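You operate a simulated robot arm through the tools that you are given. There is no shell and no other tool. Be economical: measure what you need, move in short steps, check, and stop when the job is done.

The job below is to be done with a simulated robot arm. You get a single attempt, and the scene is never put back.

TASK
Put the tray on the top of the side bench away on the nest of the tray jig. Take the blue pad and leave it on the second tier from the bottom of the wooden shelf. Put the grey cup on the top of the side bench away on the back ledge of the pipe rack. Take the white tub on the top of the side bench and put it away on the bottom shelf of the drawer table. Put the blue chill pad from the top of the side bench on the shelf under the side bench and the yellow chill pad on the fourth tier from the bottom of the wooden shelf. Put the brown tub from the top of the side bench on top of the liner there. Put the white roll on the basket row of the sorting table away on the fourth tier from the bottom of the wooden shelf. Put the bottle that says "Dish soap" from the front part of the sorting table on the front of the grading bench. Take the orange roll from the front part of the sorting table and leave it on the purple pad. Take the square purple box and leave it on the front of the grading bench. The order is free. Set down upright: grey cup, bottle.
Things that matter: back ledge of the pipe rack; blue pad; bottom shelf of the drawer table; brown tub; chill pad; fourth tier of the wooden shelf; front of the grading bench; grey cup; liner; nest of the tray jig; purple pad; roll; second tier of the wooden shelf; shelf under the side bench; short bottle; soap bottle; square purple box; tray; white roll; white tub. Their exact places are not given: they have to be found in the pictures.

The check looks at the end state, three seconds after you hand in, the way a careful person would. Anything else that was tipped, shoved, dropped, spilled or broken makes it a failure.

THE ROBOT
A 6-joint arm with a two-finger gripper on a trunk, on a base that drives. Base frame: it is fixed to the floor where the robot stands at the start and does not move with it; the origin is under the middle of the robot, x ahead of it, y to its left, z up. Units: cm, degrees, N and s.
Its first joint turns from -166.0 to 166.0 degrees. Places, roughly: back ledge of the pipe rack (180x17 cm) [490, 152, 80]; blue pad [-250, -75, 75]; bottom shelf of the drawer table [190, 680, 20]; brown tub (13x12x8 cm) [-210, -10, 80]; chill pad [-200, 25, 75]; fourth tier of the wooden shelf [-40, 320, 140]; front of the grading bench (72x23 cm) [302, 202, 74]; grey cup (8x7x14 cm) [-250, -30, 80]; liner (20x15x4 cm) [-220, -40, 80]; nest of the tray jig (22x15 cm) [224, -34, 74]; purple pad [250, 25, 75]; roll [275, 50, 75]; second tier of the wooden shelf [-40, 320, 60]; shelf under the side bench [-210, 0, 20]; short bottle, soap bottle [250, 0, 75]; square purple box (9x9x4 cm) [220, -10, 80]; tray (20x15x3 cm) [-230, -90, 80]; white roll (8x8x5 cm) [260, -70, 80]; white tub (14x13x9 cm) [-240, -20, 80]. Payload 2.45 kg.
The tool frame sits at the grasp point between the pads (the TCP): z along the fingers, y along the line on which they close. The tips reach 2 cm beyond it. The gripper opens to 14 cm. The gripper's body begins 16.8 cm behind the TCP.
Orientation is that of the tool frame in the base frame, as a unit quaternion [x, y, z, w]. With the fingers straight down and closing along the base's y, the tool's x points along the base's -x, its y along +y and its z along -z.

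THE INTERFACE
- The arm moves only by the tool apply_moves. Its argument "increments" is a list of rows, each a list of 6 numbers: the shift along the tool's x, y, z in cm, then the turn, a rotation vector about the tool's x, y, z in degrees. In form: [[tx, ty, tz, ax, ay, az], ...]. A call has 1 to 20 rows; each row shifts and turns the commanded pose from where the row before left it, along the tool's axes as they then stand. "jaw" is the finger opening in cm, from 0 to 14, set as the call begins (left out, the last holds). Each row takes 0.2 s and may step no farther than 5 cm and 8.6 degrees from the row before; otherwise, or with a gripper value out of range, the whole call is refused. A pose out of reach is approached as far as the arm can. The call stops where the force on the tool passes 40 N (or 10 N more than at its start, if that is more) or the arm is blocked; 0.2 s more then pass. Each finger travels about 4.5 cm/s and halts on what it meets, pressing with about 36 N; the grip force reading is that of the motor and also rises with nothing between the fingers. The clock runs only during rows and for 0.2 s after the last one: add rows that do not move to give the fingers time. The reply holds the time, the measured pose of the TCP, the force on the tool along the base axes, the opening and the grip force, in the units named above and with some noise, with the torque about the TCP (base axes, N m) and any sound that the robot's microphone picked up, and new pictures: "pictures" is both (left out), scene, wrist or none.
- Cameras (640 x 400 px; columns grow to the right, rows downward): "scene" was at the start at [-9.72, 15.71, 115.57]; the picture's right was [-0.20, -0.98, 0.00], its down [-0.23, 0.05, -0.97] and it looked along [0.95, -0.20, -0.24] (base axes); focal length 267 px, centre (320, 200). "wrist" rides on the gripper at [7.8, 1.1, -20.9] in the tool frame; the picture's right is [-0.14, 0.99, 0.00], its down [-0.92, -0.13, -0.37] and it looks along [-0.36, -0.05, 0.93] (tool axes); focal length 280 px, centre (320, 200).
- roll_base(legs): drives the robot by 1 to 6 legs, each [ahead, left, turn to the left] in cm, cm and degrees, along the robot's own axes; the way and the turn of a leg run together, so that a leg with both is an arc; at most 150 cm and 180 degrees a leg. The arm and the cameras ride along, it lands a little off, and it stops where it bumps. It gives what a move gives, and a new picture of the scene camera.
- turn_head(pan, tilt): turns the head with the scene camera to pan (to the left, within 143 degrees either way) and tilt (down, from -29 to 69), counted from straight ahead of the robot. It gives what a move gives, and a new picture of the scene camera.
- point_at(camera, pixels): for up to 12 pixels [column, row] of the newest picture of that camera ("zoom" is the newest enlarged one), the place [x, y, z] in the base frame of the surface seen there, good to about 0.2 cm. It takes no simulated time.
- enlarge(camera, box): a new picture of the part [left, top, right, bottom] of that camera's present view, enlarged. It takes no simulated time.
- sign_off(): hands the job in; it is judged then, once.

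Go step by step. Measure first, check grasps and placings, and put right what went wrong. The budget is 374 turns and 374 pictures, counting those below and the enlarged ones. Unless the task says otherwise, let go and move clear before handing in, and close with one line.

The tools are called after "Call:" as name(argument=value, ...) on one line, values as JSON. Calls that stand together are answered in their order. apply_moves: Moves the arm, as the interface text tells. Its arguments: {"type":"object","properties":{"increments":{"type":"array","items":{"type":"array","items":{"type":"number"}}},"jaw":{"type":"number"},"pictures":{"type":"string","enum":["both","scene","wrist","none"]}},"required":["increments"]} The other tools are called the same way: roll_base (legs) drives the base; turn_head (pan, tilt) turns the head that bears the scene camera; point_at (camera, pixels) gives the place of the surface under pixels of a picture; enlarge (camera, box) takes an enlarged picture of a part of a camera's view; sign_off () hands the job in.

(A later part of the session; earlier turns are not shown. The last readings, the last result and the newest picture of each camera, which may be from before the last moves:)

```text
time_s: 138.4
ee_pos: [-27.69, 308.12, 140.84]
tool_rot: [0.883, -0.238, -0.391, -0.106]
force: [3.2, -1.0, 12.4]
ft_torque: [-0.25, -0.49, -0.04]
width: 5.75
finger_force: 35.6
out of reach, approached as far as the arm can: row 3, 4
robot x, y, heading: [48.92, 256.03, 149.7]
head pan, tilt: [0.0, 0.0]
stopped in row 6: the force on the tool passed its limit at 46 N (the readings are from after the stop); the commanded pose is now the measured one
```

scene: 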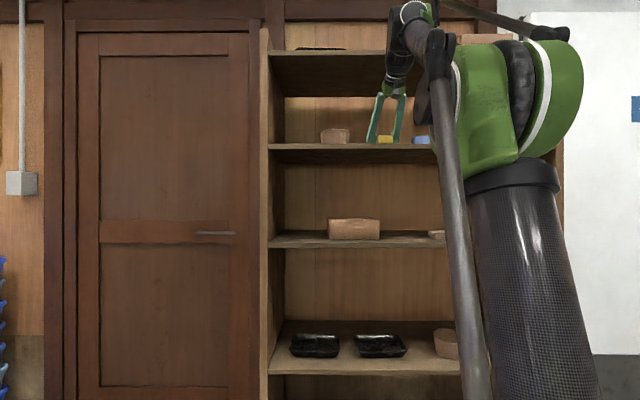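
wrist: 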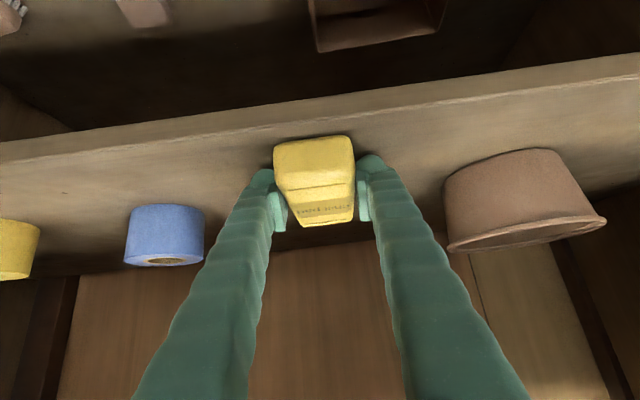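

Touching the tier but only ~0.4 cm from its front edge. Lift 2 cm, drive base 6 cm forward, then lower again.

Call:
apply_moves(increments=[[-0.75, 0, -0.67, 0, 0, 0], [-1.1, 0, -1.0, 0, 0, 0]], pictures="none")

Call:
roll_base(legs=[[7, 0, 0]])

Call:
apply_moves(increments=[[0, 0, 0, 0, 0, 0]], pictures="wrist")

```text
time_s: 139.1
ee_pos: [-27.73, 308.14, 143.11]
tool_rot: [0.883, -0.239, -0.39, -0.106]
force: [0.4, -0.7, -2.6]
ft_torque: [0.01, -0.03, 0.02]
width: 5.75
finger_force: 35.9
robot x, y, heading: [48.53, 256.37, 149.7]
head pan, tilt: [0.0, 0.0]
```

```text
time_s: 140.1
ee_pos: [-33.94, 311.53, 143.12]
tool_rot: [0.884, -0.237, -0.39, -0.105]
force: [-1.3, 0.0, -2.3]
ft_torque: [-0.02, -0.03, 0.03]
width: 5.76
finger_force: 36.3
robot x, y, heading: [42.45, 259.36, 150.0]
head pan, tilt: [0.0, 0.0]
```

scene: 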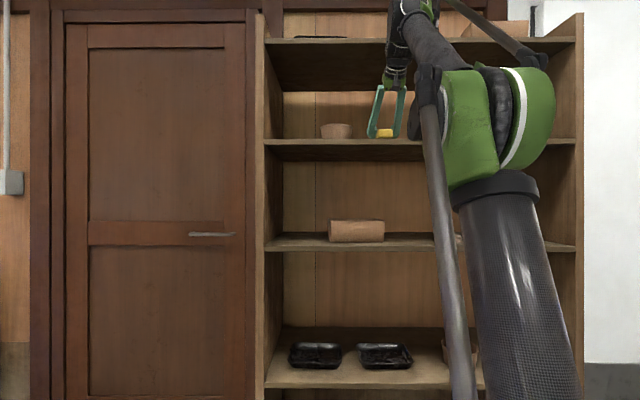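

```text
time_s: 140.5
ee_pos: [-33.97, 311.65, 143.13]
tool_rot: [0.883, -0.238, -0.39, -0.105]
force: [-0.1, 0.1, -1.7]
ft_torque: [-0.01, -0.03, -0.01]
width: 5.73
finger_force: 36.3
robot x, y, heading: [42.59, 259.42, 149.9]
head pan, tilt: [0.0, 0.0]
```

wrist: 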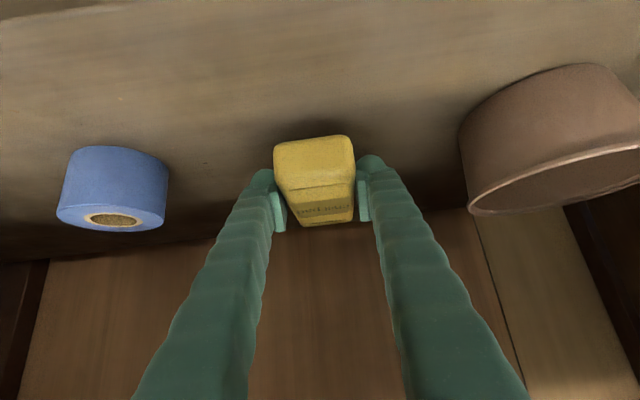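

Depth 13 cm now, clear on both sides. Lower gently.

Call:
apply_moves(increments=[[0.9, 0, 0.8, 0, 0, 0], [0.3, 0, 0.27, 0, 0, 0], [0.15, 0, 0.13, 0, 0, 0], [0.15, 0, 0.13, 0, 0, 0]], pictures="none")

```text
time_s: 141.5
ee_pos: [-34.07, 311.55, 141.12]
tool_rot: [0.883, -0.238, -0.39, -0.106]
force: [-0.6, 0.0, -2.7]
ft_torque: [-0.01, 0.0, 0.01]
width: 5.73
finger_force: 36.0
robot x, y, heading: [42.46, 259.88, 149.9]
head pan, tilt: [0.0, 0.0]
```

Call:
apply_moves(increments=[[0.15, 0, 0.13, 0, 0, 0], [0.12, 0, 0.1, 0, 0, 0], [0, 0, 0, 0, 0, 0]], pictures="none")

```text
time_s: 142.3
ee_pos: [-33.78, 311.54, 140.77]
tool_rot: [0.883, -0.238, -0.39, -0.105]
force: [-0.2, -0.7, 1.2]
ft_torque: [0.08, 0.16, 0.02]
width: 5.72
finger_force: 35.5
robot x, y, heading: [42.72, 259.17, 150.2]
head pan, tilt: [0.0, 0.0]
```

Contact begun. Open and withdraw along the tool axis.

Call:
apply_moves(increments=[[0.05, 0, 0.05, 0, 0, 0], [0, 0, 0, 0, 0, 0], [0, 0, 0, 0, 0, 0], [0, 0, 0, 0, 0, 0], [0, 0, -2, 0, 0, 0], [0, 0, -3, 0, 0, 0], [0, 0, -4, 0, 0, 0]], jaw=9, pictures="wrist")

```text
time_s: 143.9
ee_pos: [-28.32, 308.27, 146.47]
tool_rot: [0.883, -0.237, -0.391, -0.105]
force: [-0.6, 0.0, -0.9]
ft_torque: [-0.01, -0.04, 0.01]
width: 9.02
finger_force: 0.1
robot x, y, heading: [42.54, 259.92, 149.7]
head pan, tilt: [0.0, 0.0]
```

wrist: 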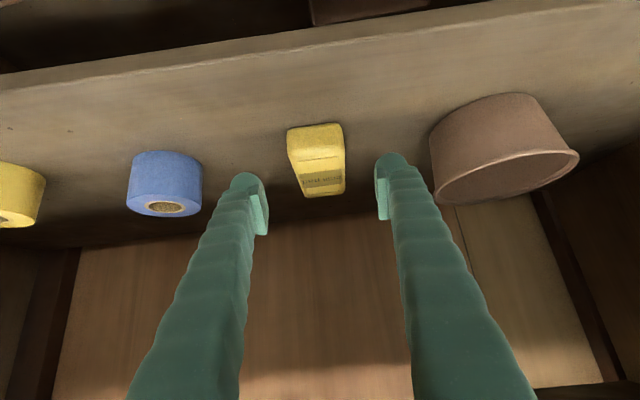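

Yellow pad placed. Before leaving, measure the second tier layout, then back away.

Call:
roll_base(legs=[[-70, 0, 0]])

Call:
turn_head(pan=0, tilt=20)

Call:
enlarge(camera="scene", box=[250, 100, 490, 250])

```text
time_s: 147.8
ee_pos: [32.14, 271.57, 146.39]
tool_rot: [0.887, -0.224, -0.392, -0.1]
force: [-0.1, -0.1, 0.1]
ft_torque: [0.0, -0.01, -0.01]
width: 9.01
finger_force: 0.0
robot x, y, heading: [104.4, 225.03, 151.6]
head pan, tilt: [0.0, 0.0]
```

scene: 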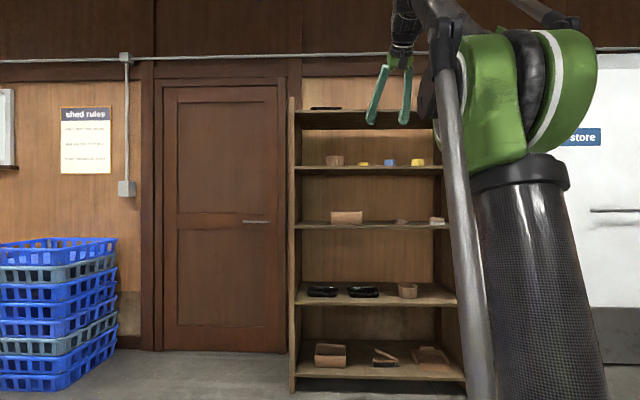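

```text
time_s: 148.6
ee_pos: [32.06, 271.65, 146.52]
tool_rot: [0.886, -0.224, -0.393, -0.1]
force: [-0.4, 0.3, 0.5]
ft_torque: [-0.02, -0.04, 0.0]
width: 8.98
finger_force: 0.0
robot x, y, heading: [104.23, 225.09, 151.6]
head pan, tilt: [0.0, 20.0]
```

scene: 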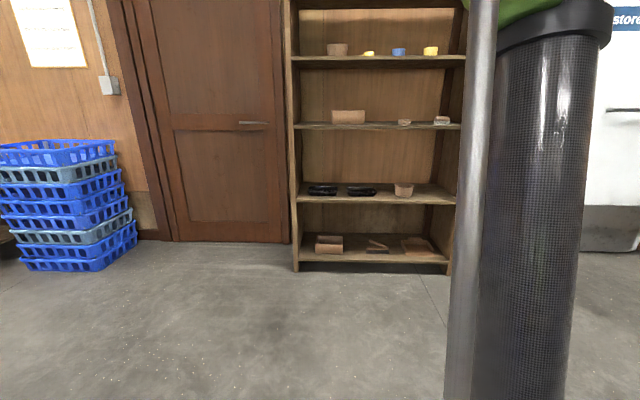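

```text
2.67 times, centred on (370, 175) of scene
```

zoom: 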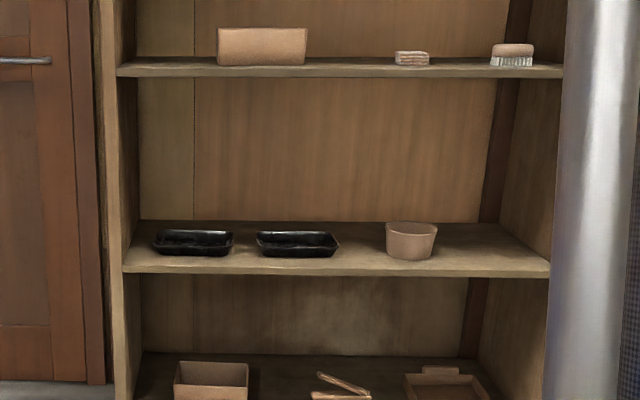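

Call:
point_at(camera="zoom", pixels=[[335, 245], [390, 245], [362, 240], [362, 265], [440, 250], [412, 255], [300, 255], [362, 225], [500, 250], [530, 265], [130, 262], [362, 76]])

```text
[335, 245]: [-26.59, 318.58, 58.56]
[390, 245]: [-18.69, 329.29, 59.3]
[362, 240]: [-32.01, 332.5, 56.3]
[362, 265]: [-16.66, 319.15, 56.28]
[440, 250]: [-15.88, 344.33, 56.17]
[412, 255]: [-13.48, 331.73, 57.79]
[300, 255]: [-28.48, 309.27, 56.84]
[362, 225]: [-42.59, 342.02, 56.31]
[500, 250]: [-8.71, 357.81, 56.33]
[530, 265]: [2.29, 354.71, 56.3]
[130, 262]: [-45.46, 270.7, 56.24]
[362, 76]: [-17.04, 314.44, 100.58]
```

Tier 2 top is z 56.3, free space right of the bowl (target ≈(-9,352)). Now drive back to the bench for the blue pad, in stages.

Call:
roll_base(legs=[[0, 0, -2.3], [0, 140, 0], [0, 140, 0], [58, 0, 0]])

Call:
turn_head(pan=35, tilt=30)

```text
time_s: 165.0
ee_pos: [-155.12, 66.45, 146.45]
tool_rot: [0.886, -0.23, -0.391, -0.102]
force: [-0.6, -0.5, -0.3]
ft_torque: [0.02, 0.0, 0.0]
width: 9.02
finger_force: 0.0
robot x, y, heading: [-83.33, 19.08, 151.0]
head pan, tilt: [0.0, 20.0]
```

scene: 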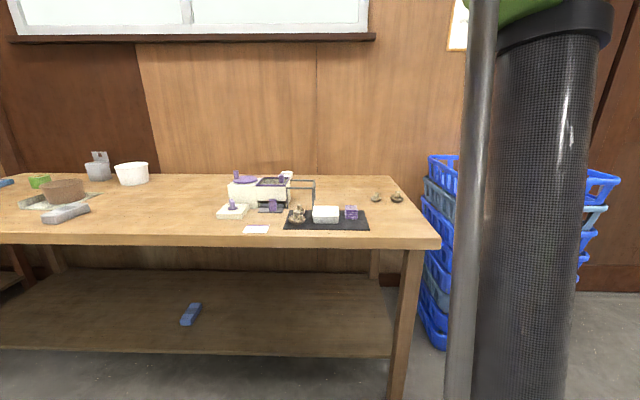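

```text
time_s: 166.0
ee_pos: [-155.15, 66.42, 146.5]
tool_rot: [0.885, -0.229, -0.392, -0.102]
force: [-0.1, 0.5, 0.2]
ft_torque: [-0.01, 0.01, 0.0]
width: 8.98
finger_force: 0.0
robot x, y, heading: [-83.03, 19.07, 151.2]
head pan, tilt: [35.0, 30.0]
```

scene: 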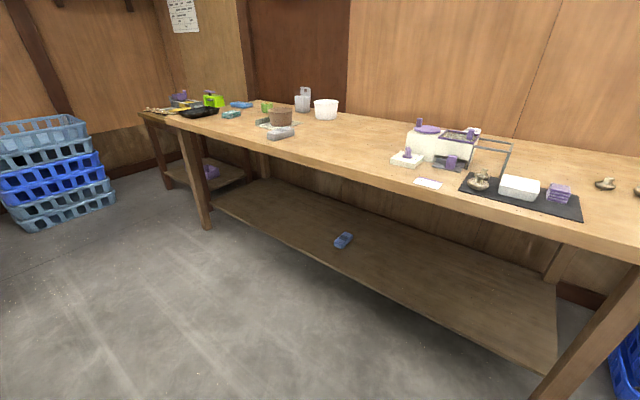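

Floor is clear to the left. Drive left 149 then forward 19.

Call:
roll_base(legs=[[0, 0, -1.8], [0, 149, 0], [18, 0, 0]])

Call:
apply_moves(increments=[[0, 0, 0, 0, 8, 0], [0, 0, 0, 0, 8, 0], [0, 0, 0, 0, 8, 0], [0, 0, 0, 0, 8, 0], [0, 0, 0, 0, 8, 0], [0, 0, 0, 0, 8, 0]], pictures="none")

Call:
turn_head(pan=0, tilt=35)

```text
time_s: 174.8
ee_pos: [-243.96, -51.32, 146.54]
tool_rot: [0.885, -0.232, -0.391, -0.103]
force: [0.8, 0.0, 0.4]
ft_torque: [0.01, -0.02, 0.02]
width: 9.0
finger_force: 0.0
robot x, y, heading: [-172.79, -99.35, 150.7]
head pan, tilt: [35.0, 30.0]
```

scene: 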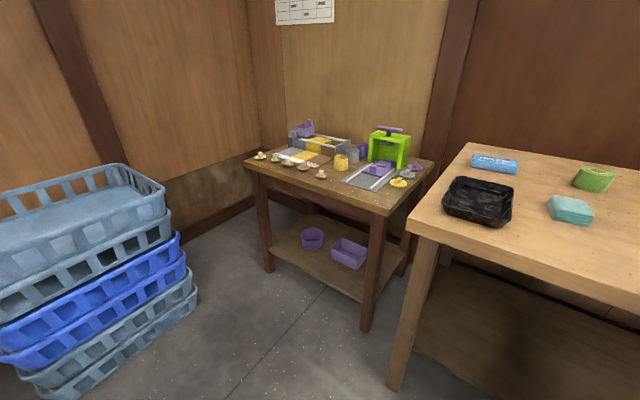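

```text
time_s: 176.2
ee_pos: [-243.09, -51.86, 144.77]
tool_rot: [0.91, -0.238, -0.328, -0.087]
force: [0.3, 0.8, -1.0]
ft_torque: [0.02, -0.02, 0.01]
width: 9.01
finger_force: 0.2
out of reach, approached as far as the arm can: row 1, 2, 3, 4, 5, 6
robot x, y, heading: [-172.6, -99.32, 150.6]
head pan, tilt: [35.0, 30.0]
```

```text
time_s: 177.2
ee_pos: [-243.08, -51.86, 144.82]
tool_rot: [0.91, -0.239, -0.328, -0.087]
force: [-1.2, -0.8, 0.3]
ft_torque: [-0.01, -0.01, -0.02]
width: 9.02
finger_force: 0.0
robot x, y, heading: [-172.31, -99.13, 150.6]
head pan, tilt: [0.0, 35.0]
```

scene: 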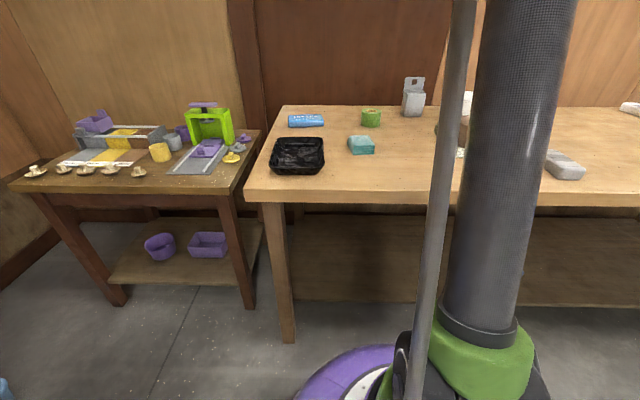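

Too high to be vertical there. Lower to z≈106 and then straighten the tool.

Call:
apply_moves(increments=[[3.12, 0, 3.77, 0, 0, 0], [3.12, 0, 3.77, 0, 0, 0], [3.12, 0, 3.77, 0, 0, 0], [3.12, 0, 3.77, 0, 0, 0], [3.12, 0, 3.77, 0, 0, 0], [3.12, 0, 3.77, 0, 0, 0], [3.12, 0, 3.77, 0, 0, 0], [3.12, 0, 3.77, 0, 0, 0], [0, 0, 0, 0, 8, 0], [0, 0, 0, 0, 8, 0], [0, 0, 0, 0, 8, 0], [0, 0, 0, 0, 8, 0], [0, 0, 0, 0, 7.6, 0]], pictures="wrist")

```text
time_s: 180.0
ee_pos: [-243.15, -52.02, 105.6]
tool_rot: [0.967, -0.254, 0.001, -0.001]
force: [0.1, -0.4, -0.3]
ft_torque: [0.01, 0.09, -0.02]
width: 9.0
finger_force: 0.1
robot x, y, heading: [-172.53, -99.29, 150.7]
head pan, tilt: [0.0, 35.0]
```

wrist: 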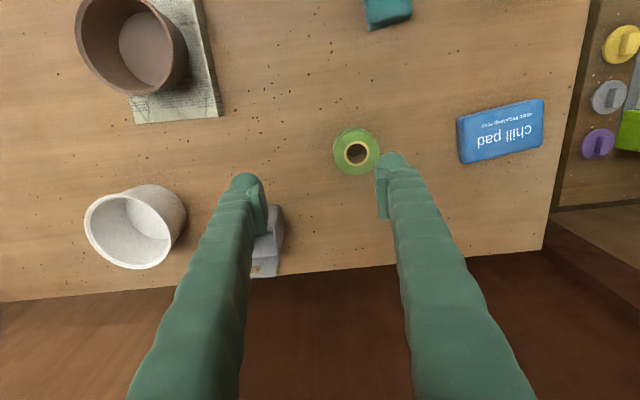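

Vertical again. Measure blue pad corners.

Call:
point_at(camera="wrist", pixels=[[460, 118], [541, 100], [543, 145], [464, 161], [500, 130], [520, 280]])

```text
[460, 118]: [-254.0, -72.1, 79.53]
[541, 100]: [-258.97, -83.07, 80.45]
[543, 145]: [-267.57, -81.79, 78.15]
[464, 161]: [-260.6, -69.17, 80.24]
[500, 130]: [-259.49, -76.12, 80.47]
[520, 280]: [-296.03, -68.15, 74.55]
```

Pad centre (-259.8,-76.1), width ~7.2, top 80.5. Move above it and yaw so the fingers close across its width.

Call:
apply_moves(increments=[[-0.45, 4.87, 0, 0, 0, 0], [-0.45, 4.87, 0, 0, 0, 0], [-0.45, 4.87, 0, 0, 0, 0], [-0.45, 4.87, 0, 0, 0, 0], [-0.45, 4.87, 0, 0, 0, 0], [-0.45, 4.87, 0, 0, 0, 0], [0, 0, 0, 0, 0, 8.49], [0, 0, 0, 0, 0, 8.49], [0, 0, 0, 0, 0, 8.49], [0, 0, 0, 0, 0, 8.49], [0, 0, 0, 0, 0, 8.49], [0, 0, 0, 0, 0, 8.49], [0, 0, 0, 0, 0, 8.49], [0, 0, 0, 0, 0, 8.49], [0, 0, 0, 0, 0, 8.49], [0, 0, 0, 0, 0, 8.49]], jaw=11, pictures="wrist")

```text
time_s: 183.4
ee_pos: [-259.86, -75.96, 105.5]
tool_rot: [-0.541, 0.841, 0.002, 0.0]
force: [0.2, 0.4, -0.2]
ft_torque: [0.0, 0.0, -0.01]
width: 11.0
finger_force: 0.0
robot x, y, heading: [-172.79, -99.77, 150.6]
head pan, tilt: [0.0, 35.0]
```

wrist: 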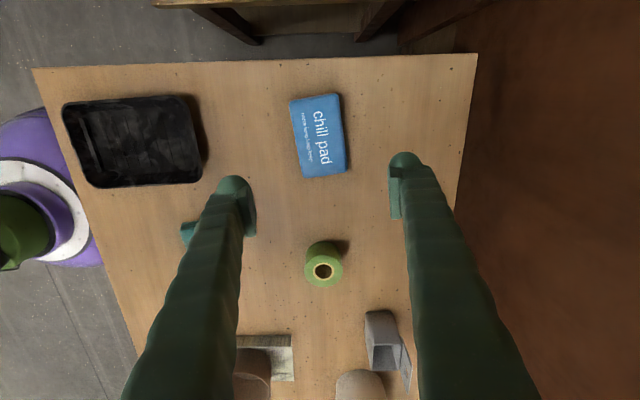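

Call:
point_at(camera="wrist", pixels=[[292, 104], [302, 172], [338, 98], [345, 168], [318, 138]])

```text
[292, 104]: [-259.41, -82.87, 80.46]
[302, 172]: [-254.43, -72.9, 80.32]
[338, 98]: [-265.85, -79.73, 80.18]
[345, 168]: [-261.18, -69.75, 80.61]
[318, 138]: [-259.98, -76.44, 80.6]
```

Aligned within ~1°. Descend to z 80.7, close, and lift.

Call:
apply_moves(increments=[[0, 0.2, 5, 0, 0, 0], [0, 0, 5, 0, 0, 0], [0, 0, 5, 0, 0, 0], [0, 0, 5, 0, 0, 0], [0, 0, 4.2, 0, 0, 0], [0, 0, 0.6, 0, 0, 0]], pictures="none")

Call:
apply_moves(increments=[[0, 0, 0, 0, 0, 0], [0, 0, 0, 0, 0, 0], [0, 0, 0, 0, 0, 0], [0, 0, 0, 0, 0, 0], [0, 0, 0, 0, 0, 0]], jaw=5, pictures="none")

Call:
apply_moves(increments=[[0, 0, -4, 0, 0, 0], [0, 0, -4.5, 0, 0, 0], [0, 0, -4.5, 0, 0, 0], [0, 0, -4.5, 0, 0, 0]], pictures="wrist")

```text
time_s: 184.8
ee_pos: [-260.17, -76.01, 80.86]
tool_rot: [-0.542, 0.84, 0.001, 0.0]
force: [0.3, 0.0, -0.9]
ft_torque: [-0.04, 0.0, 0.0]
width: 11.01
finger_force: 0.0
robot x, y, heading: [-172.62, -99.26, 150.5]
head pan, tilt: [0.0, 35.0]
```

```text
time_s: 186.0
ee_pos: [-260.05, -76.04, 80.79]
tool_rot: [-0.542, 0.84, 0.001, 0.0]
force: [-0.1, -0.7, -0.1]
ft_torque: [-0.04, -0.01, 0.03]
width: 7.89
finger_force: 36.2
robot x, y, heading: [-172.66, -99.27, 150.8]
head pan, tilt: [0.0, 35.0]
```

```text
time_s: 187.0
ee_pos: [-260.29, -76.17, 98.04]
tool_rot: [-0.542, 0.841, 0.001, 0.001]
force: [0.7, 0.4, -1.3]
ft_torque: [-0.02, -0.03, -0.01]
width: 7.89
finger_force: 36.6
robot x, y, heading: [-172.5, -99.13, 150.6]
head pan, tilt: [0.0, 35.0]
```

wrist: 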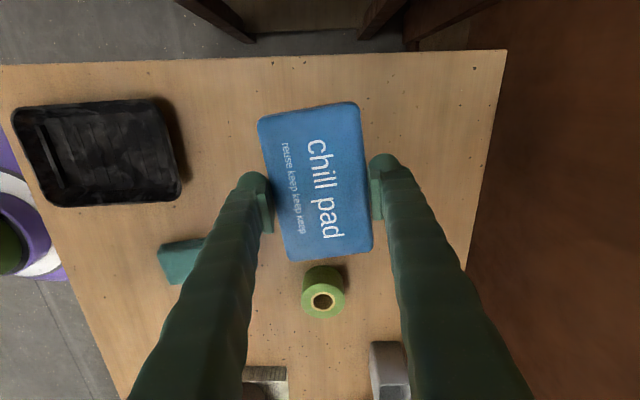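

Held. Rotate back 84.5° so the pad's long axis points forward, then set it down on the same spot.

Call:
apply_moves(increments=[[0, 0, 0, 0, 0, -8.5], [0, 0, 0, 0, 0, -8.5], [0, 0, 0, 0, 0, -8.5], [0, 0, 0, 0, 0, -8.5], [0, 0, 0, 0, 0, -8.5], [0, 0, 0, 0, 0, -8.5], [0, 0, 0, 0, 0, -8.5], [0, 0, 0, 0, 0, -8.5], [0, 0, 0, 0, 0, -8.5], [0, 0, 0, 0, 0, -8.5], [3, 0, 4.5, 0, 0, 0], [0, 0, 4.5, 0, 0, 0], [0, 0, 4.5, 0, 0, 0], [0, 0, 3.2, 0, 0, 0]], pictures="both")

```text
refused: row 11 steps farther than a row can; nothing moved
```

Call:
apply_moves(increments=[[0, 0, 0, 0, 0, -8.5], [0, 0, 0, 0, 0, -8.5], [0, 0, 0, 0, 0, -8.5], [0, 0, 0, 0, 0, -8.5], [0, 0, 0, 0, 0, -8.5], [0, 0, 0, 0, 0, -8.5], [0, 0, 0, 0, 0, -8.5], [0, 0, 0, 0, 0, -8.5], [0, 0, 0, 0, 0, -8.5], [0, 0, 0, 0, 0, -8.5], [3, 0, 3.5, 0, 0, 0], [0, 0, 4.5, 0, 0, 0], [0, 0, 4.5, 0, 0, 0], [0, 0, 4.2, 0, 0, 0]], pictures="wrist")

```text
time_s: 190.0
ee_pos: [-257.46, -77.58, 81.34]
tool_rot: [0.967, -0.253, -0.001, -0.001]
force: [1.6, 0.4, -1.9]
ft_torque: [0.04, 0.06, 0.0]
width: 7.89
finger_force: 36.3
robot x, y, heading: [-172.38, -99.03, 150.5]
head pan, tilt: [0.0, 35.0]
```

wrist: 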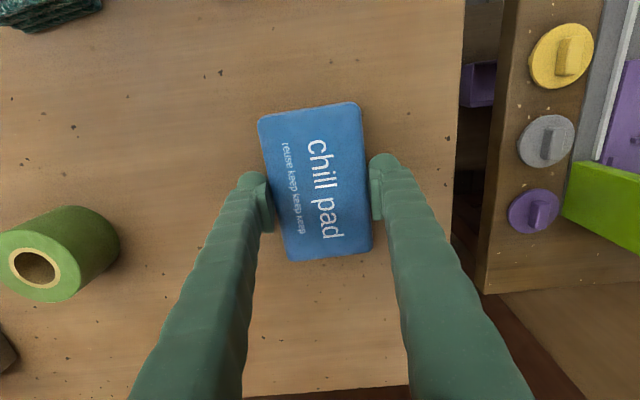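

Lower the last 0.5, release, rise 12, and view.

Call:
apply_moves(increments=[[0, 0, 0.45, 0, 0, 0], [0, 0, 0, 0, 0, 0]], pictures="none")

Call:
apply_moves(increments=[[0, 0, 0, 0, 0, 0], [0, 0, 0, 0, 0, 0], [0, 0, 0, 0, 0, 0], [0, 0, -4, 0, 0, 0], [0, 0, -4, 0, 0, 0], [0, 0, -4, 0, 0, 0]], jaw=11.5, pictures="wrist")

Call:
point_at(camera="wrist", pixels=[[290, 110], [310, 190], [340, 108], [355, 185], [322, 145]])

```text
time_s: 190.6
ee_pos: [-257.55, -77.46, 80.91]
tool_rot: [0.967, -0.254, -0.001, 0.0]
force: [0.9, 0.3, -1.6]
ft_torque: [0.01, 0.03, 0.02]
width: 7.89
finger_force: 36.0
robot x, y, heading: [-172.59, -99.4, 150.7]
head pan, tilt: [0.0, 35.0]
```

```text
time_s: 192.0
ee_pos: [-257.58, -77.2, 92.92]
tool_rot: [0.967, -0.254, -0.001, 0.0]
force: [0.5, 0.1, 0.5]
ft_torque: [-0.01, -0.05, 0.03]
width: 11.52
finger_force: 0.2
robot x, y, heading: [-172.28, -99.07, 150.6]
head pan, tilt: [0.0, 35.0]
```

wrist: 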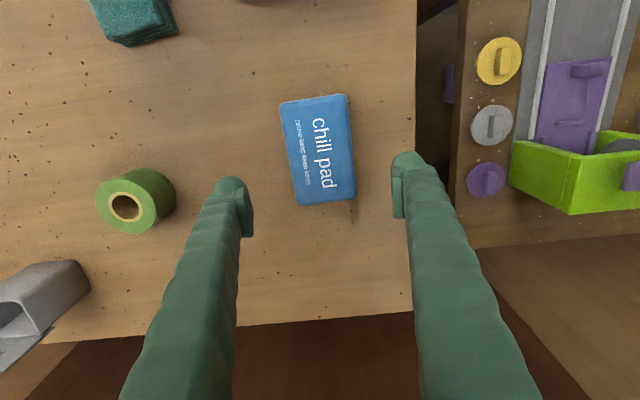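

```text
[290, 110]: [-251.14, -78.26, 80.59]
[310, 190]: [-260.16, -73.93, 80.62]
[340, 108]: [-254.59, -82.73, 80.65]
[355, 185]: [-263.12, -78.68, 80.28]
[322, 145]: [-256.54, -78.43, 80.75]
```

Pad lies at 154.5°. Yaw 4°, shift 0.9 left, tilt 48° and descend to z 81.3.

Call:
apply_moves(increments=[[0.5, 0.9, 0, 0, 0, -4], [0, 0, 0, 0, -8, 0], [0, 0, 0, 0, -8, 0], [0, 0, 0, 0, -8, 0], [0, 0, 0, 0, -8, 0], [0, 0, 0, 0, -8, 0], [0, 0, 0, 0, -8, 0], [2.8, 0, 2.52, 0, 0, 0], [2.8, 0, 2.52, 0, 0, 0], [2.4, 0, 2.16, 0, 0, 0]], pictures="both")

```text
time_s: 194.2
ee_pos: [-257.62, -78.4, 82.47]
tool_rot: [0.891, -0.201, -0.397, -0.09]
force: [0.5, 0.1, -0.3]
ft_torque: [-0.03, 0.0, -0.01]
width: 11.47
finger_force: 0.0
robot x, y, heading: [-172.43, -99.25, 150.8]
head pan, tilt: [0.0, 35.0]
```

scene: 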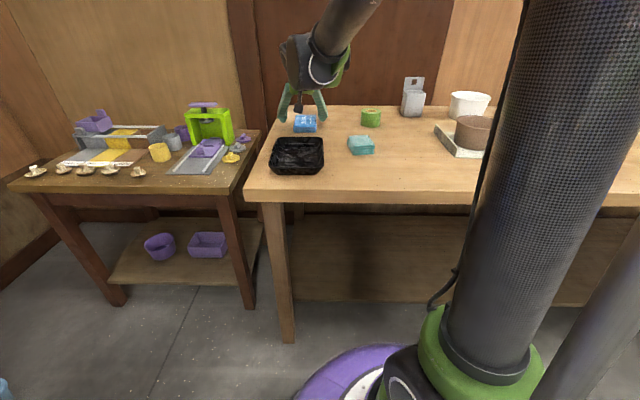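
wrist: 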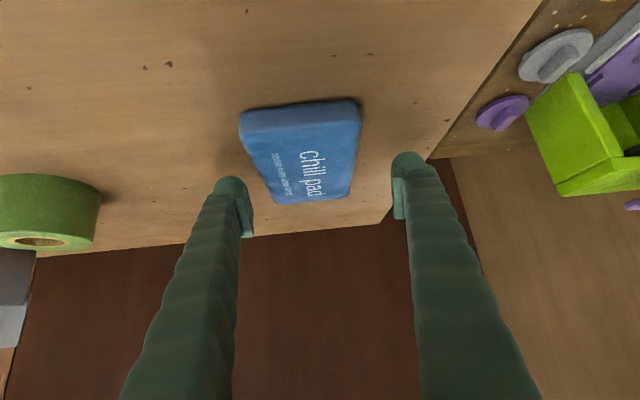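

Pad is ~1.1 cm to the image left; shift and lower, then close.

Call:
apply_moves(increments=[[0, -1.1, 0, 0, 0, 0], [0.5, 0, 0.45, 0, 0, 0], [0.3, 0, 0.27, 0, 0, 0], [0, 0, 0, 0, 0, 0]], pictures="wrist")

```text
time_s: 195.2
ee_pos: [-257.02, -77.46, 81.38]
tool_rot: [0.891, -0.201, -0.397, -0.091]
force: [0.1, 0.3, -0.8]
ft_torque: [-0.02, 0.01, -0.02]
width: 11.5
finger_force: 0.0
robot x, y, heading: [-172.29, -99.46, 150.4]
head pan, tilt: [0.0, 35.0]
```

wrist: 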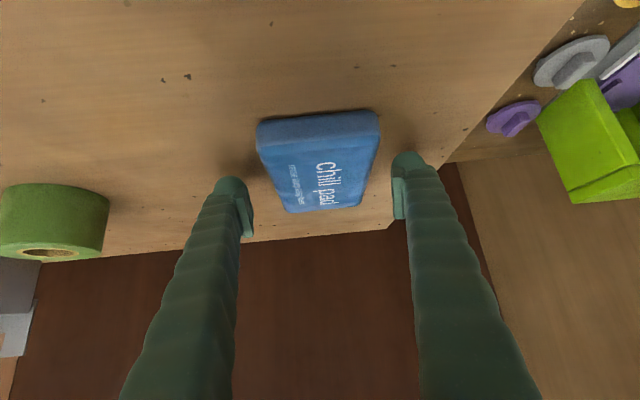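

Good. Lower a hair, close, lift.

Call:
apply_moves(increments=[[0.15, 0, 0.13, 0, 0, 0], [0, 0, 0, 0, 0, 0], [0, 0, 0, 0, 0, 0], [0, 0, 0, 0, 0, 0], [0, 0, 0, 0, 0, 0]], jaw=5, pictures="none")

Call:
apply_moves(increments=[[-3, 0, -2.7, 0, 0, 0], [-3, 0, -2.7, 0, 0, 0], [-3, 0, -2.7, 0, 0, 0], [-3, 0, -2.7, 0, 0, 0], [-3, 0, -2.7, 0, 0, 0]], pictures="both")

```text
time_s: 196.4
ee_pos: [-256.98, -77.43, 81.23]
tool_rot: [0.891, -0.2, -0.397, -0.09]
force: [-0.3, 0.0, 2.4]
ft_torque: [0.14, -0.1, -0.13]
width: 8.1
finger_force: 36.3
robot x, y, heading: [-172.25, -99.63, 150.7]
head pan, tilt: [0.0, 35.0]
```

```text
time_s: 197.6
ee_pos: [-256.97, -77.6, 101.14]
tool_rot: [0.891, -0.2, -0.397, -0.09]
force: [-0.7, 0.8, -2.2]
ft_torque: [0.03, 0.01, 0.01]
width: 8.07
finger_force: 36.4
robot x, y, heading: [-172.15, -98.97, 150.2]
head pan, tilt: [0.0, 35.0]
```

scene: 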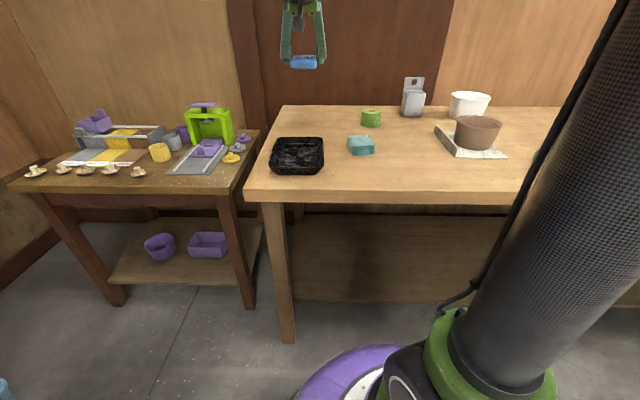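
wrist: 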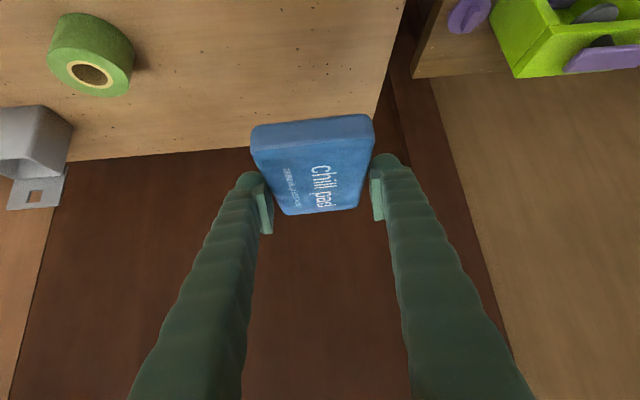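

Blue pad held level. Drive back and right along to the wooden shelf.

Call:
roll_base(legs=[[-75, 0, -0.9], [0, -150, -0.8], [0, -150, -0.8], [0, -150, -0.8]])

Call:
turn_head(pan=0, tilt=15)

```text
time_s: 222.6
ee_pos: [48.82, 273.25, 101.2]
tool_rot: [0.878, -0.253, -0.391, -0.113]
force: [-0.2, -0.8, -1.6]
ft_torque: [0.01, 0.0, -0.05]
width: 7.94
finger_force: 35.8
robot x, y, heading: [129.75, 242.11, 143.8]
head pan, tilt: [0.0, 35.0]
```

scene: 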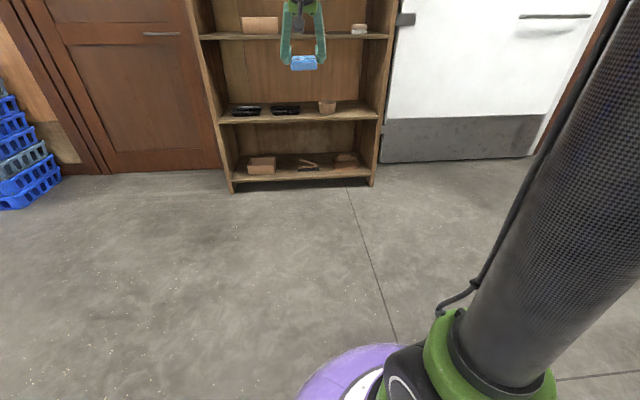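

```text
time_s: 223.4
ee_pos: [48.87, 273.2, 101.11]
tool_rot: [0.878, -0.252, -0.392, -0.113]
force: [-0.2, -0.1, -2.7]
ft_torque: [-0.01, -0.01, 0.02]
width: 7.96
finger_force: 36.3
robot x, y, heading: [130.06, 241.68, 143.7]
head pan, tilt: [0.0, 15.0]
```

scene: 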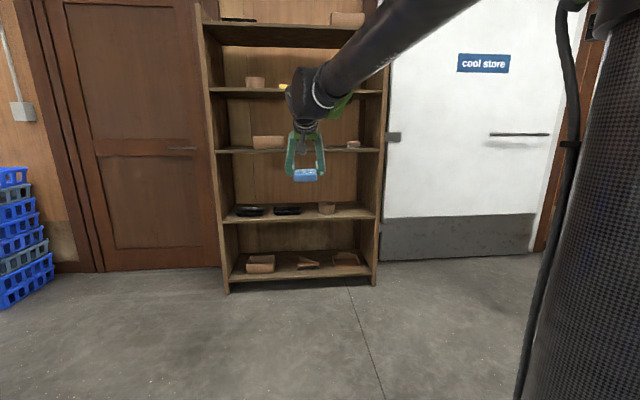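

Turn slightly, shift right 35, and lower the arm to z≈66 before entering the tier.

Call:
roll_base(legs=[[0, 0, 1.7], [0, -35, 0], [35, 0, 0]])

Call:
apply_moves(increments=[[3.64, 0, 3.28, 0, 0, 0], [3.64, 0, 3.28, 0, 0, 0], [3.64, 0, 3.28, 0, 0, 0], [3.64, 0, 3.28, 0, 0, 0], [3.64, 0, 3.28, 0, 0, 0], [3.64, 0, 3.28, 0, 0, 0], [3.64, 0, 3.28, 0, 0, 0]])

```text
time_s: 227.9
ee_pos: [38.89, 318.55, 101.11]
tool_rot: [0.881, -0.237, -0.394, -0.107]
force: [-0.9, 0.3, -1.5]
ft_torque: [-0.01, 0.0, 0.02]
width: 7.94
finger_force: 36.5
robot x, y, heading: [121.11, 290.14, 145.7]
head pan, tilt: [0.0, 15.0]
```

scene: 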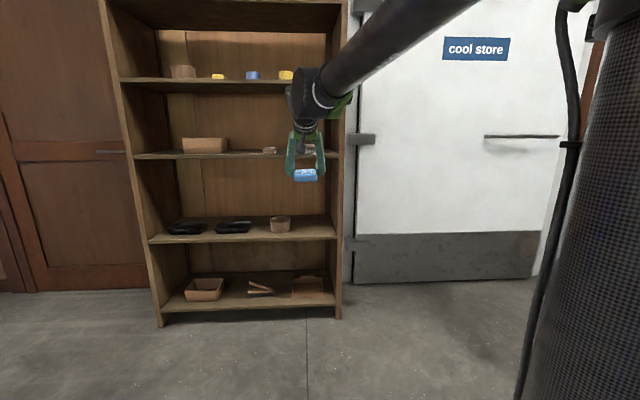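

```text
time_s: 229.5
ee_pos: [38.93, 318.64, 66.71]
tool_rot: [0.882, -0.237, -0.393, -0.107]
force: [0.4, -0.6, -2.3]
ft_torque: [0.01, 0.02, 0.01]
width: 7.95
finger_force: 36.5
robot x, y, heading: [121.22, 290.01, 146.0]
head pan, tilt: [0.0, 15.0]
```

scene: 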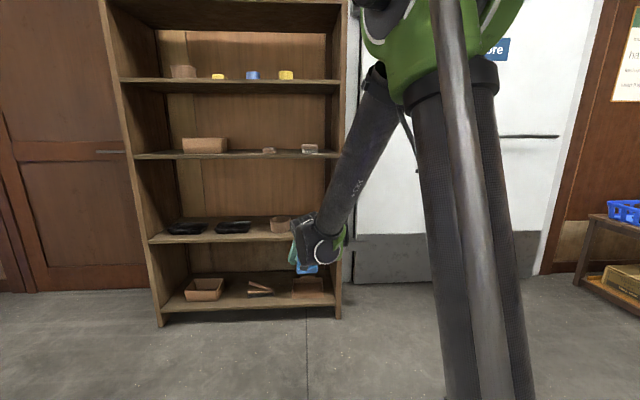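
wrist: 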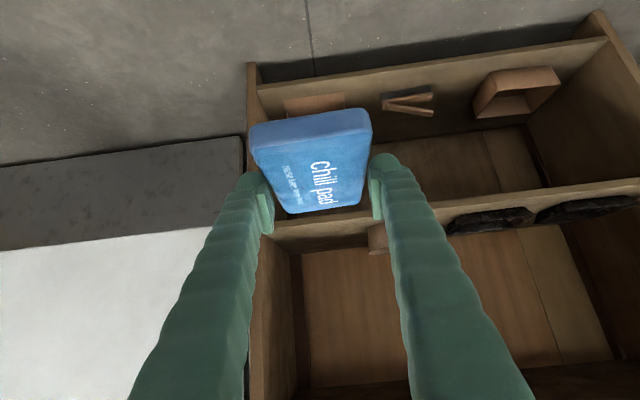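

Path straight forward 58 cm leads to the spot, clear of the right post. Drive 45 first.

Call:
roll_base(legs=[[46, -0.8, 0]])

Call:
apply_moves(increments=[[0, 0, 0, 0, 0, 0]], pictures="wrist")

```text
time_s: 232.2
ee_pos: [2.06, 344.85, 66.66]
tool_rot: [0.881, -0.238, -0.394, -0.107]
force: [-0.8, -1.6, -1.9]
ft_torque: [0.01, -0.03, 0.02]
width: 7.95
finger_force: 36.3
robot x, y, heading: [84.77, 315.92, 145.7]
head pan, tilt: [0.0, 15.0]
```

scene: 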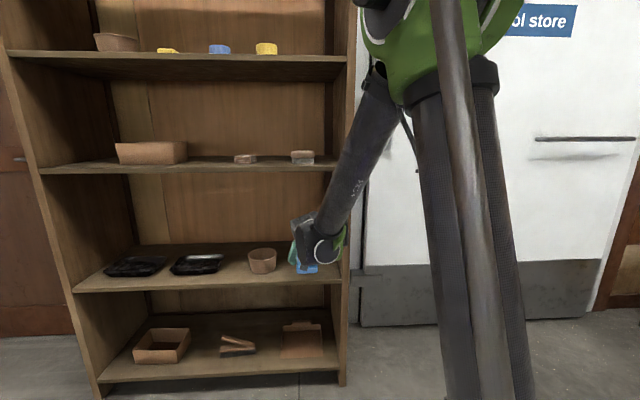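

```text
time_s: 232.6
ee_pos: [2.16, 344.91, 66.65]
tool_rot: [0.881, -0.239, -0.393, -0.107]
force: [1.1, 0.4, -1.8]
ft_torque: [0.01, -0.01, 0.01]
width: 7.91
finger_force: 36.1
robot x, y, heading: [84.45, 316.38, 145.6]
head pan, tilt: [0.0, 15.0]
```

wrist: 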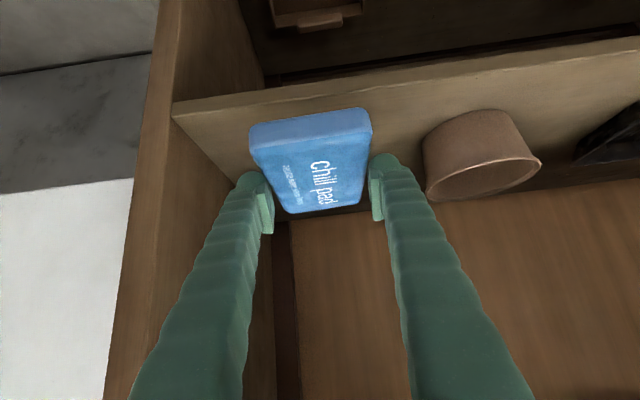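

Centred between post and bowl. Extend 12 cm forward, then lower near tier.

Call:
apply_moves(increments=[[-2.68, 0, 2.97, 0, 0, 0], [-2.68, 0, 2.97, 0, 0, 0], [-2.68, 0, 2.97, 0, 0, 0], [2.6, 0, 2.34, 0, 0, 0], [2.2, 0, 1.98, 0, 0, 0]])

```text
time_s: 233.8
ee_pos: [-8.05, 350.89, 60.24]
tool_rot: [0.882, -0.238, -0.393, -0.106]
force: [0.7, -0.5, -2.3]
ft_torque: [0.0, 0.01, 0.03]
width: 7.93
finger_force: 36.2
robot x, y, heading: [84.16, 316.37, 145.7]
head pan, tilt: [0.0, 15.0]
```

scene: 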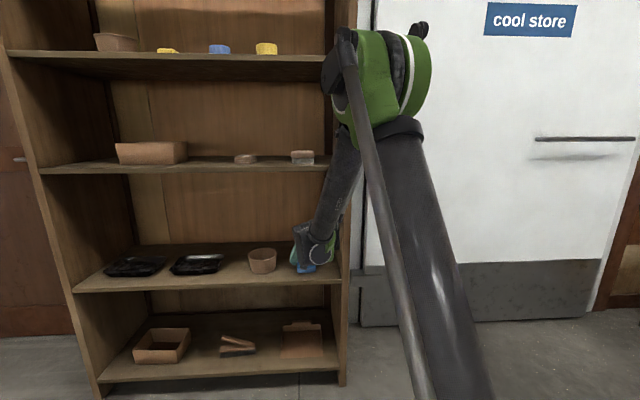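
wrist: 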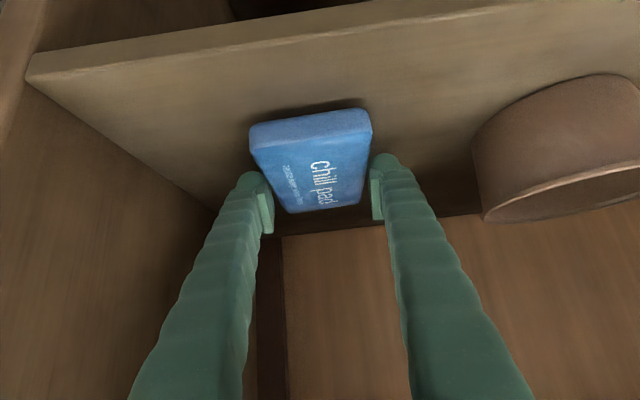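

Depth 10.5. Lower gently to contact.

Call:
apply_moves(increments=[[0.45, 0, 0.4, 0, 0, 0], [0.15, 0, 0.13, 0, 0, 0], [0.12, 0, 0.1, 0, 0, 0], [0, 0, 0, 0, 0, 0]], pictures="none")

```text
time_s: 234.8
ee_pos: [-8.24, 350.96, 59.55]
tool_rot: [0.881, -0.238, -0.394, -0.107]
force: [5.6, 0.7, 27.5]
ft_torque: [-0.98, 0.35, 0.02]
width: 7.94
finger_force: 36.4
robot x, y, heading: [84.11, 316.27, 145.7]
head pan, tilt: [0.0, 15.0]
```

Contact at 27 N. Ease off slightly, open, and withdraw.

Call:
apply_moves(increments=[[-0.15, 0, -0.13, 0, 0, 0], [0, 0, 0, 0, 0, 0]], pictures="none")

Call:
apply_moves(increments=[[0, 0, 0, 0, 0, 0], [0, 0, 0, 0, 0, 0], [0, 0, 0, 0, 0, 0], [0, 0, -2, 0, 0, 0], [0, 0, -3, 0, 0, 0], [0, 0, -4, 0, 0, 0]], jaw=11, pictures="wrist")

```text
time_s: 235.4
ee_pos: [-8.41, 350.92, 59.49]
tool_rot: [0.881, -0.239, -0.393, -0.108]
force: [0.2, 0.0, -0.1]
ft_torque: [0.0, 0.16, -0.02]
width: 7.93
finger_force: 36.1
robot x, y, heading: [84.05, 316.11, 145.7]
head pan, tilt: [0.0, 15.0]
```

```text
time_s: 236.8
ee_pos: [-2.37, 347.48, 65.51]
tool_rot: [0.882, -0.238, -0.393, -0.107]
force: [-1.5, -0.1, 0.0]
ft_torque: [0.02, 0.01, 0.02]
width: 11.01
finger_force: 0.1
robot x, y, heading: [84.3, 315.79, 145.7]
head pan, tilt: [0.0, 15.0]
```

wrist: 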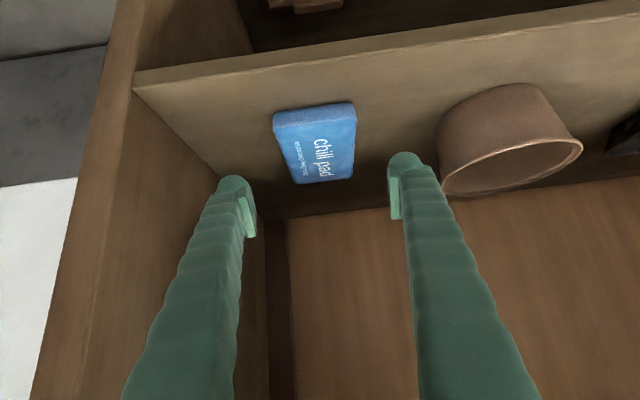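

Blue pad rests on tier 2. Back out, raise arm, and return to the bench for the white tub.

Call:
roll_base(legs=[[-55, 0, 0]])

Call:
enlarge(camera="scene", box=[100, 50, 420, 250])

Call:
apply_moves(increments=[[-3.64, 0, -3.28, 0, 0, 0], [-3.64, 0, -3.28, 0, 0, 0], [-3.64, 0, -3.28, 0, 0, 0], [-3.64, 0, -3.28, 0, 0, 0], [-3.64, 0, -3.28, 0, 0, 0], [-3.64, 0, -3.28, 0, 0, 0], [-3.64, 0, -3.28, 0, 0, 0], [-3.64, 0, -3.28, 0, 0, 0], [-3.64, 0, -3.28, 0, 0, 0]], pictures="none")

Call:
turn_head(pan=-70, tilt=10)

```text
time_s: 240.0
ee_pos: [43.91, 316.89, 65.65]
tool_rot: [0.88, -0.243, -0.393, -0.109]
force: [-0.2, 0.1, 0.3]
ft_torque: [0.01, -0.02, 0.03]
width: 11.01
finger_force: 0.0
robot x, y, heading: [130.3, 284.22, 145.1]
head pan, tilt: [0.0, 15.0]
```

scene: 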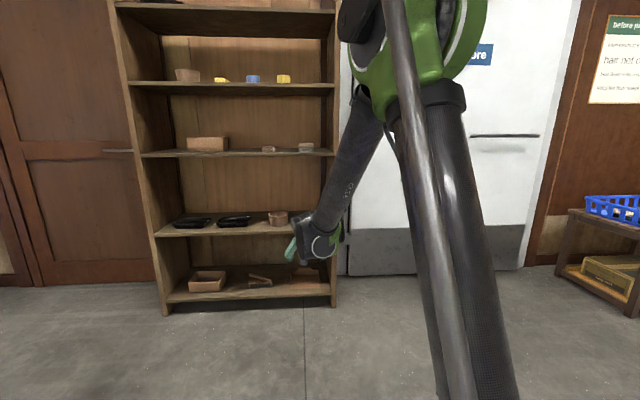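

```text
2.00 times, centred on (260, 150) of scene
```

zoom: 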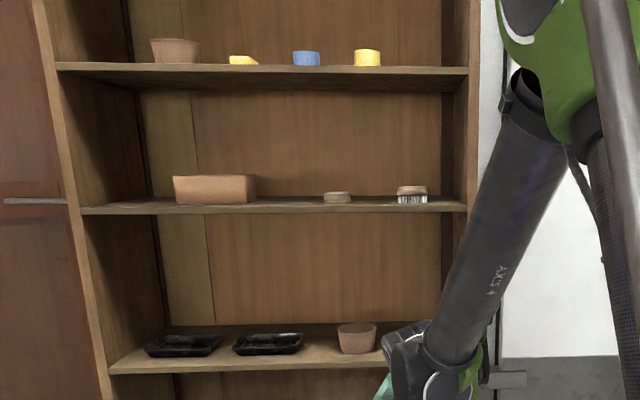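

```text
time_s: 242.0
ee_pos: [44.12, 317.03, 109.73]
tool_rot: [0.881, -0.242, -0.392, -0.108]
force: [-0.1, -0.3, -0.2]
ft_torque: [-0.02, 0.0, -0.01]
width: 10.99
finger_force: 0.0
robot x, y, heading: [130.33, 284.63, 145.0]
head pan, tilt: [0.0, 15.0]
```

```text
time_s: 243.4
ee_pos: [44.06, 317.19, 109.59]
tool_rot: [0.88, -0.243, -0.393, -0.109]
force: [0.3, 0.7, -0.6]
ft_torque: [-0.02, -0.02, -0.03]
width: 10.99
finger_force: 0.1
robot x, y, heading: [130.09, 284.27, 145.1]
head pan, tilt: [-70.0, 10.0]
```

scene: 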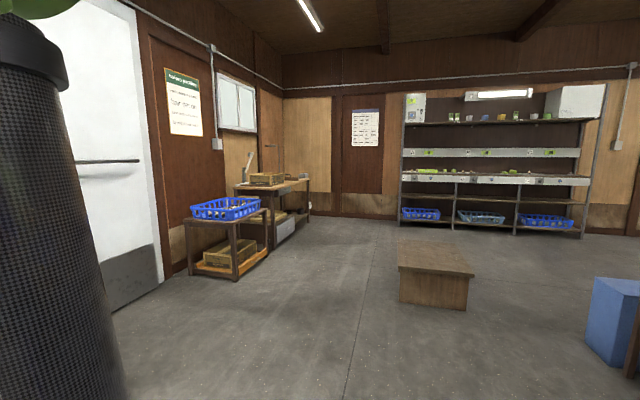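

The drawer table is around (285,200). Enlarge it.

Call:
enlarge(camera="scene", box=[170, 130, 350, 290])

Call:
point_at(camera="scene", pixels=[[305, 183], [285, 235], [268, 186], [280, 220], [295, 215], [300, 212], [215, 265], [258, 255], [268, 240], [310, 215], [400, 300], [470, 300]])

```text
2.50 times, centred on (260, 210) of scene
```

zoom: 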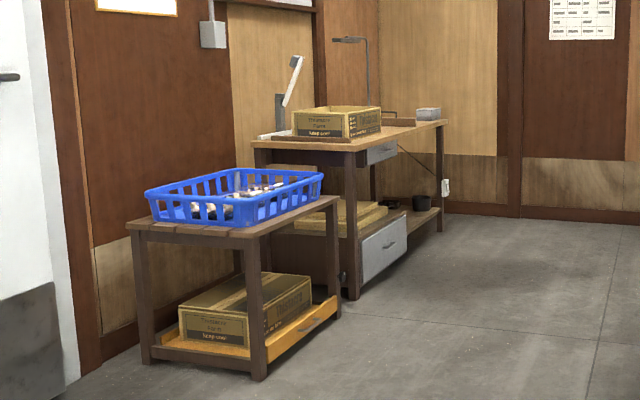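

```text
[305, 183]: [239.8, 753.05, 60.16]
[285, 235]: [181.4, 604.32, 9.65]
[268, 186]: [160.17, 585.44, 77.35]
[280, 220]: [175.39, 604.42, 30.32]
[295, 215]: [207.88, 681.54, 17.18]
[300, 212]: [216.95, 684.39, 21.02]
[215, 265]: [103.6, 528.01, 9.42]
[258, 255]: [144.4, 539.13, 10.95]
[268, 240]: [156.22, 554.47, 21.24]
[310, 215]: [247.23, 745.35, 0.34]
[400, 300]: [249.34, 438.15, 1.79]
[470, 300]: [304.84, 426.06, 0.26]
```

Drawer table noted. Drive back left to the bench for the white tub.

Call:
roll_base(legs=[[0, 0, 4.3], [0, 150, -0.8], [0, 150, -0.8], [0, 145, -0.8]])

Call:
turn_head(pan=0, tilt=30)

```text
time_s: 265.4
ee_pos: [-207.06, -54.27, 109.76]
tool_rot: [0.878, -0.252, -0.391, -0.113]
force: [0.6, -0.1, 1.1]
ft_torque: [-0.01, 0.01, 0.0]
width: 11.0
finger_force: 0.1
robot x, y, heading: [-121.61, -88.5, 143.9]
head pan, tilt: [-70.0, 10.0]
```

scene: 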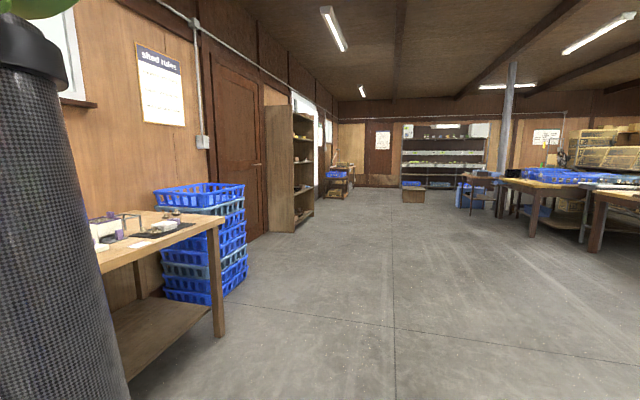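

```text
time_s: 266.8
ee_pos: [-207.25, -54.22, 109.69]
tool_rot: [0.878, -0.252, -0.392, -0.113]
force: [-0.1, 0.3, -0.8]
ft_torque: [0.0, 0.0, 0.0]
width: 11.0
finger_force: 0.0
robot x, y, heading: [-121.59, -88.73, 144.0]
head pan, tilt: [0.0, 30.0]
```

scene: 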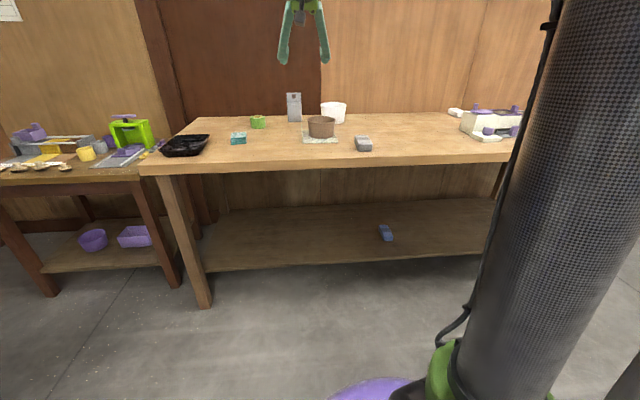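

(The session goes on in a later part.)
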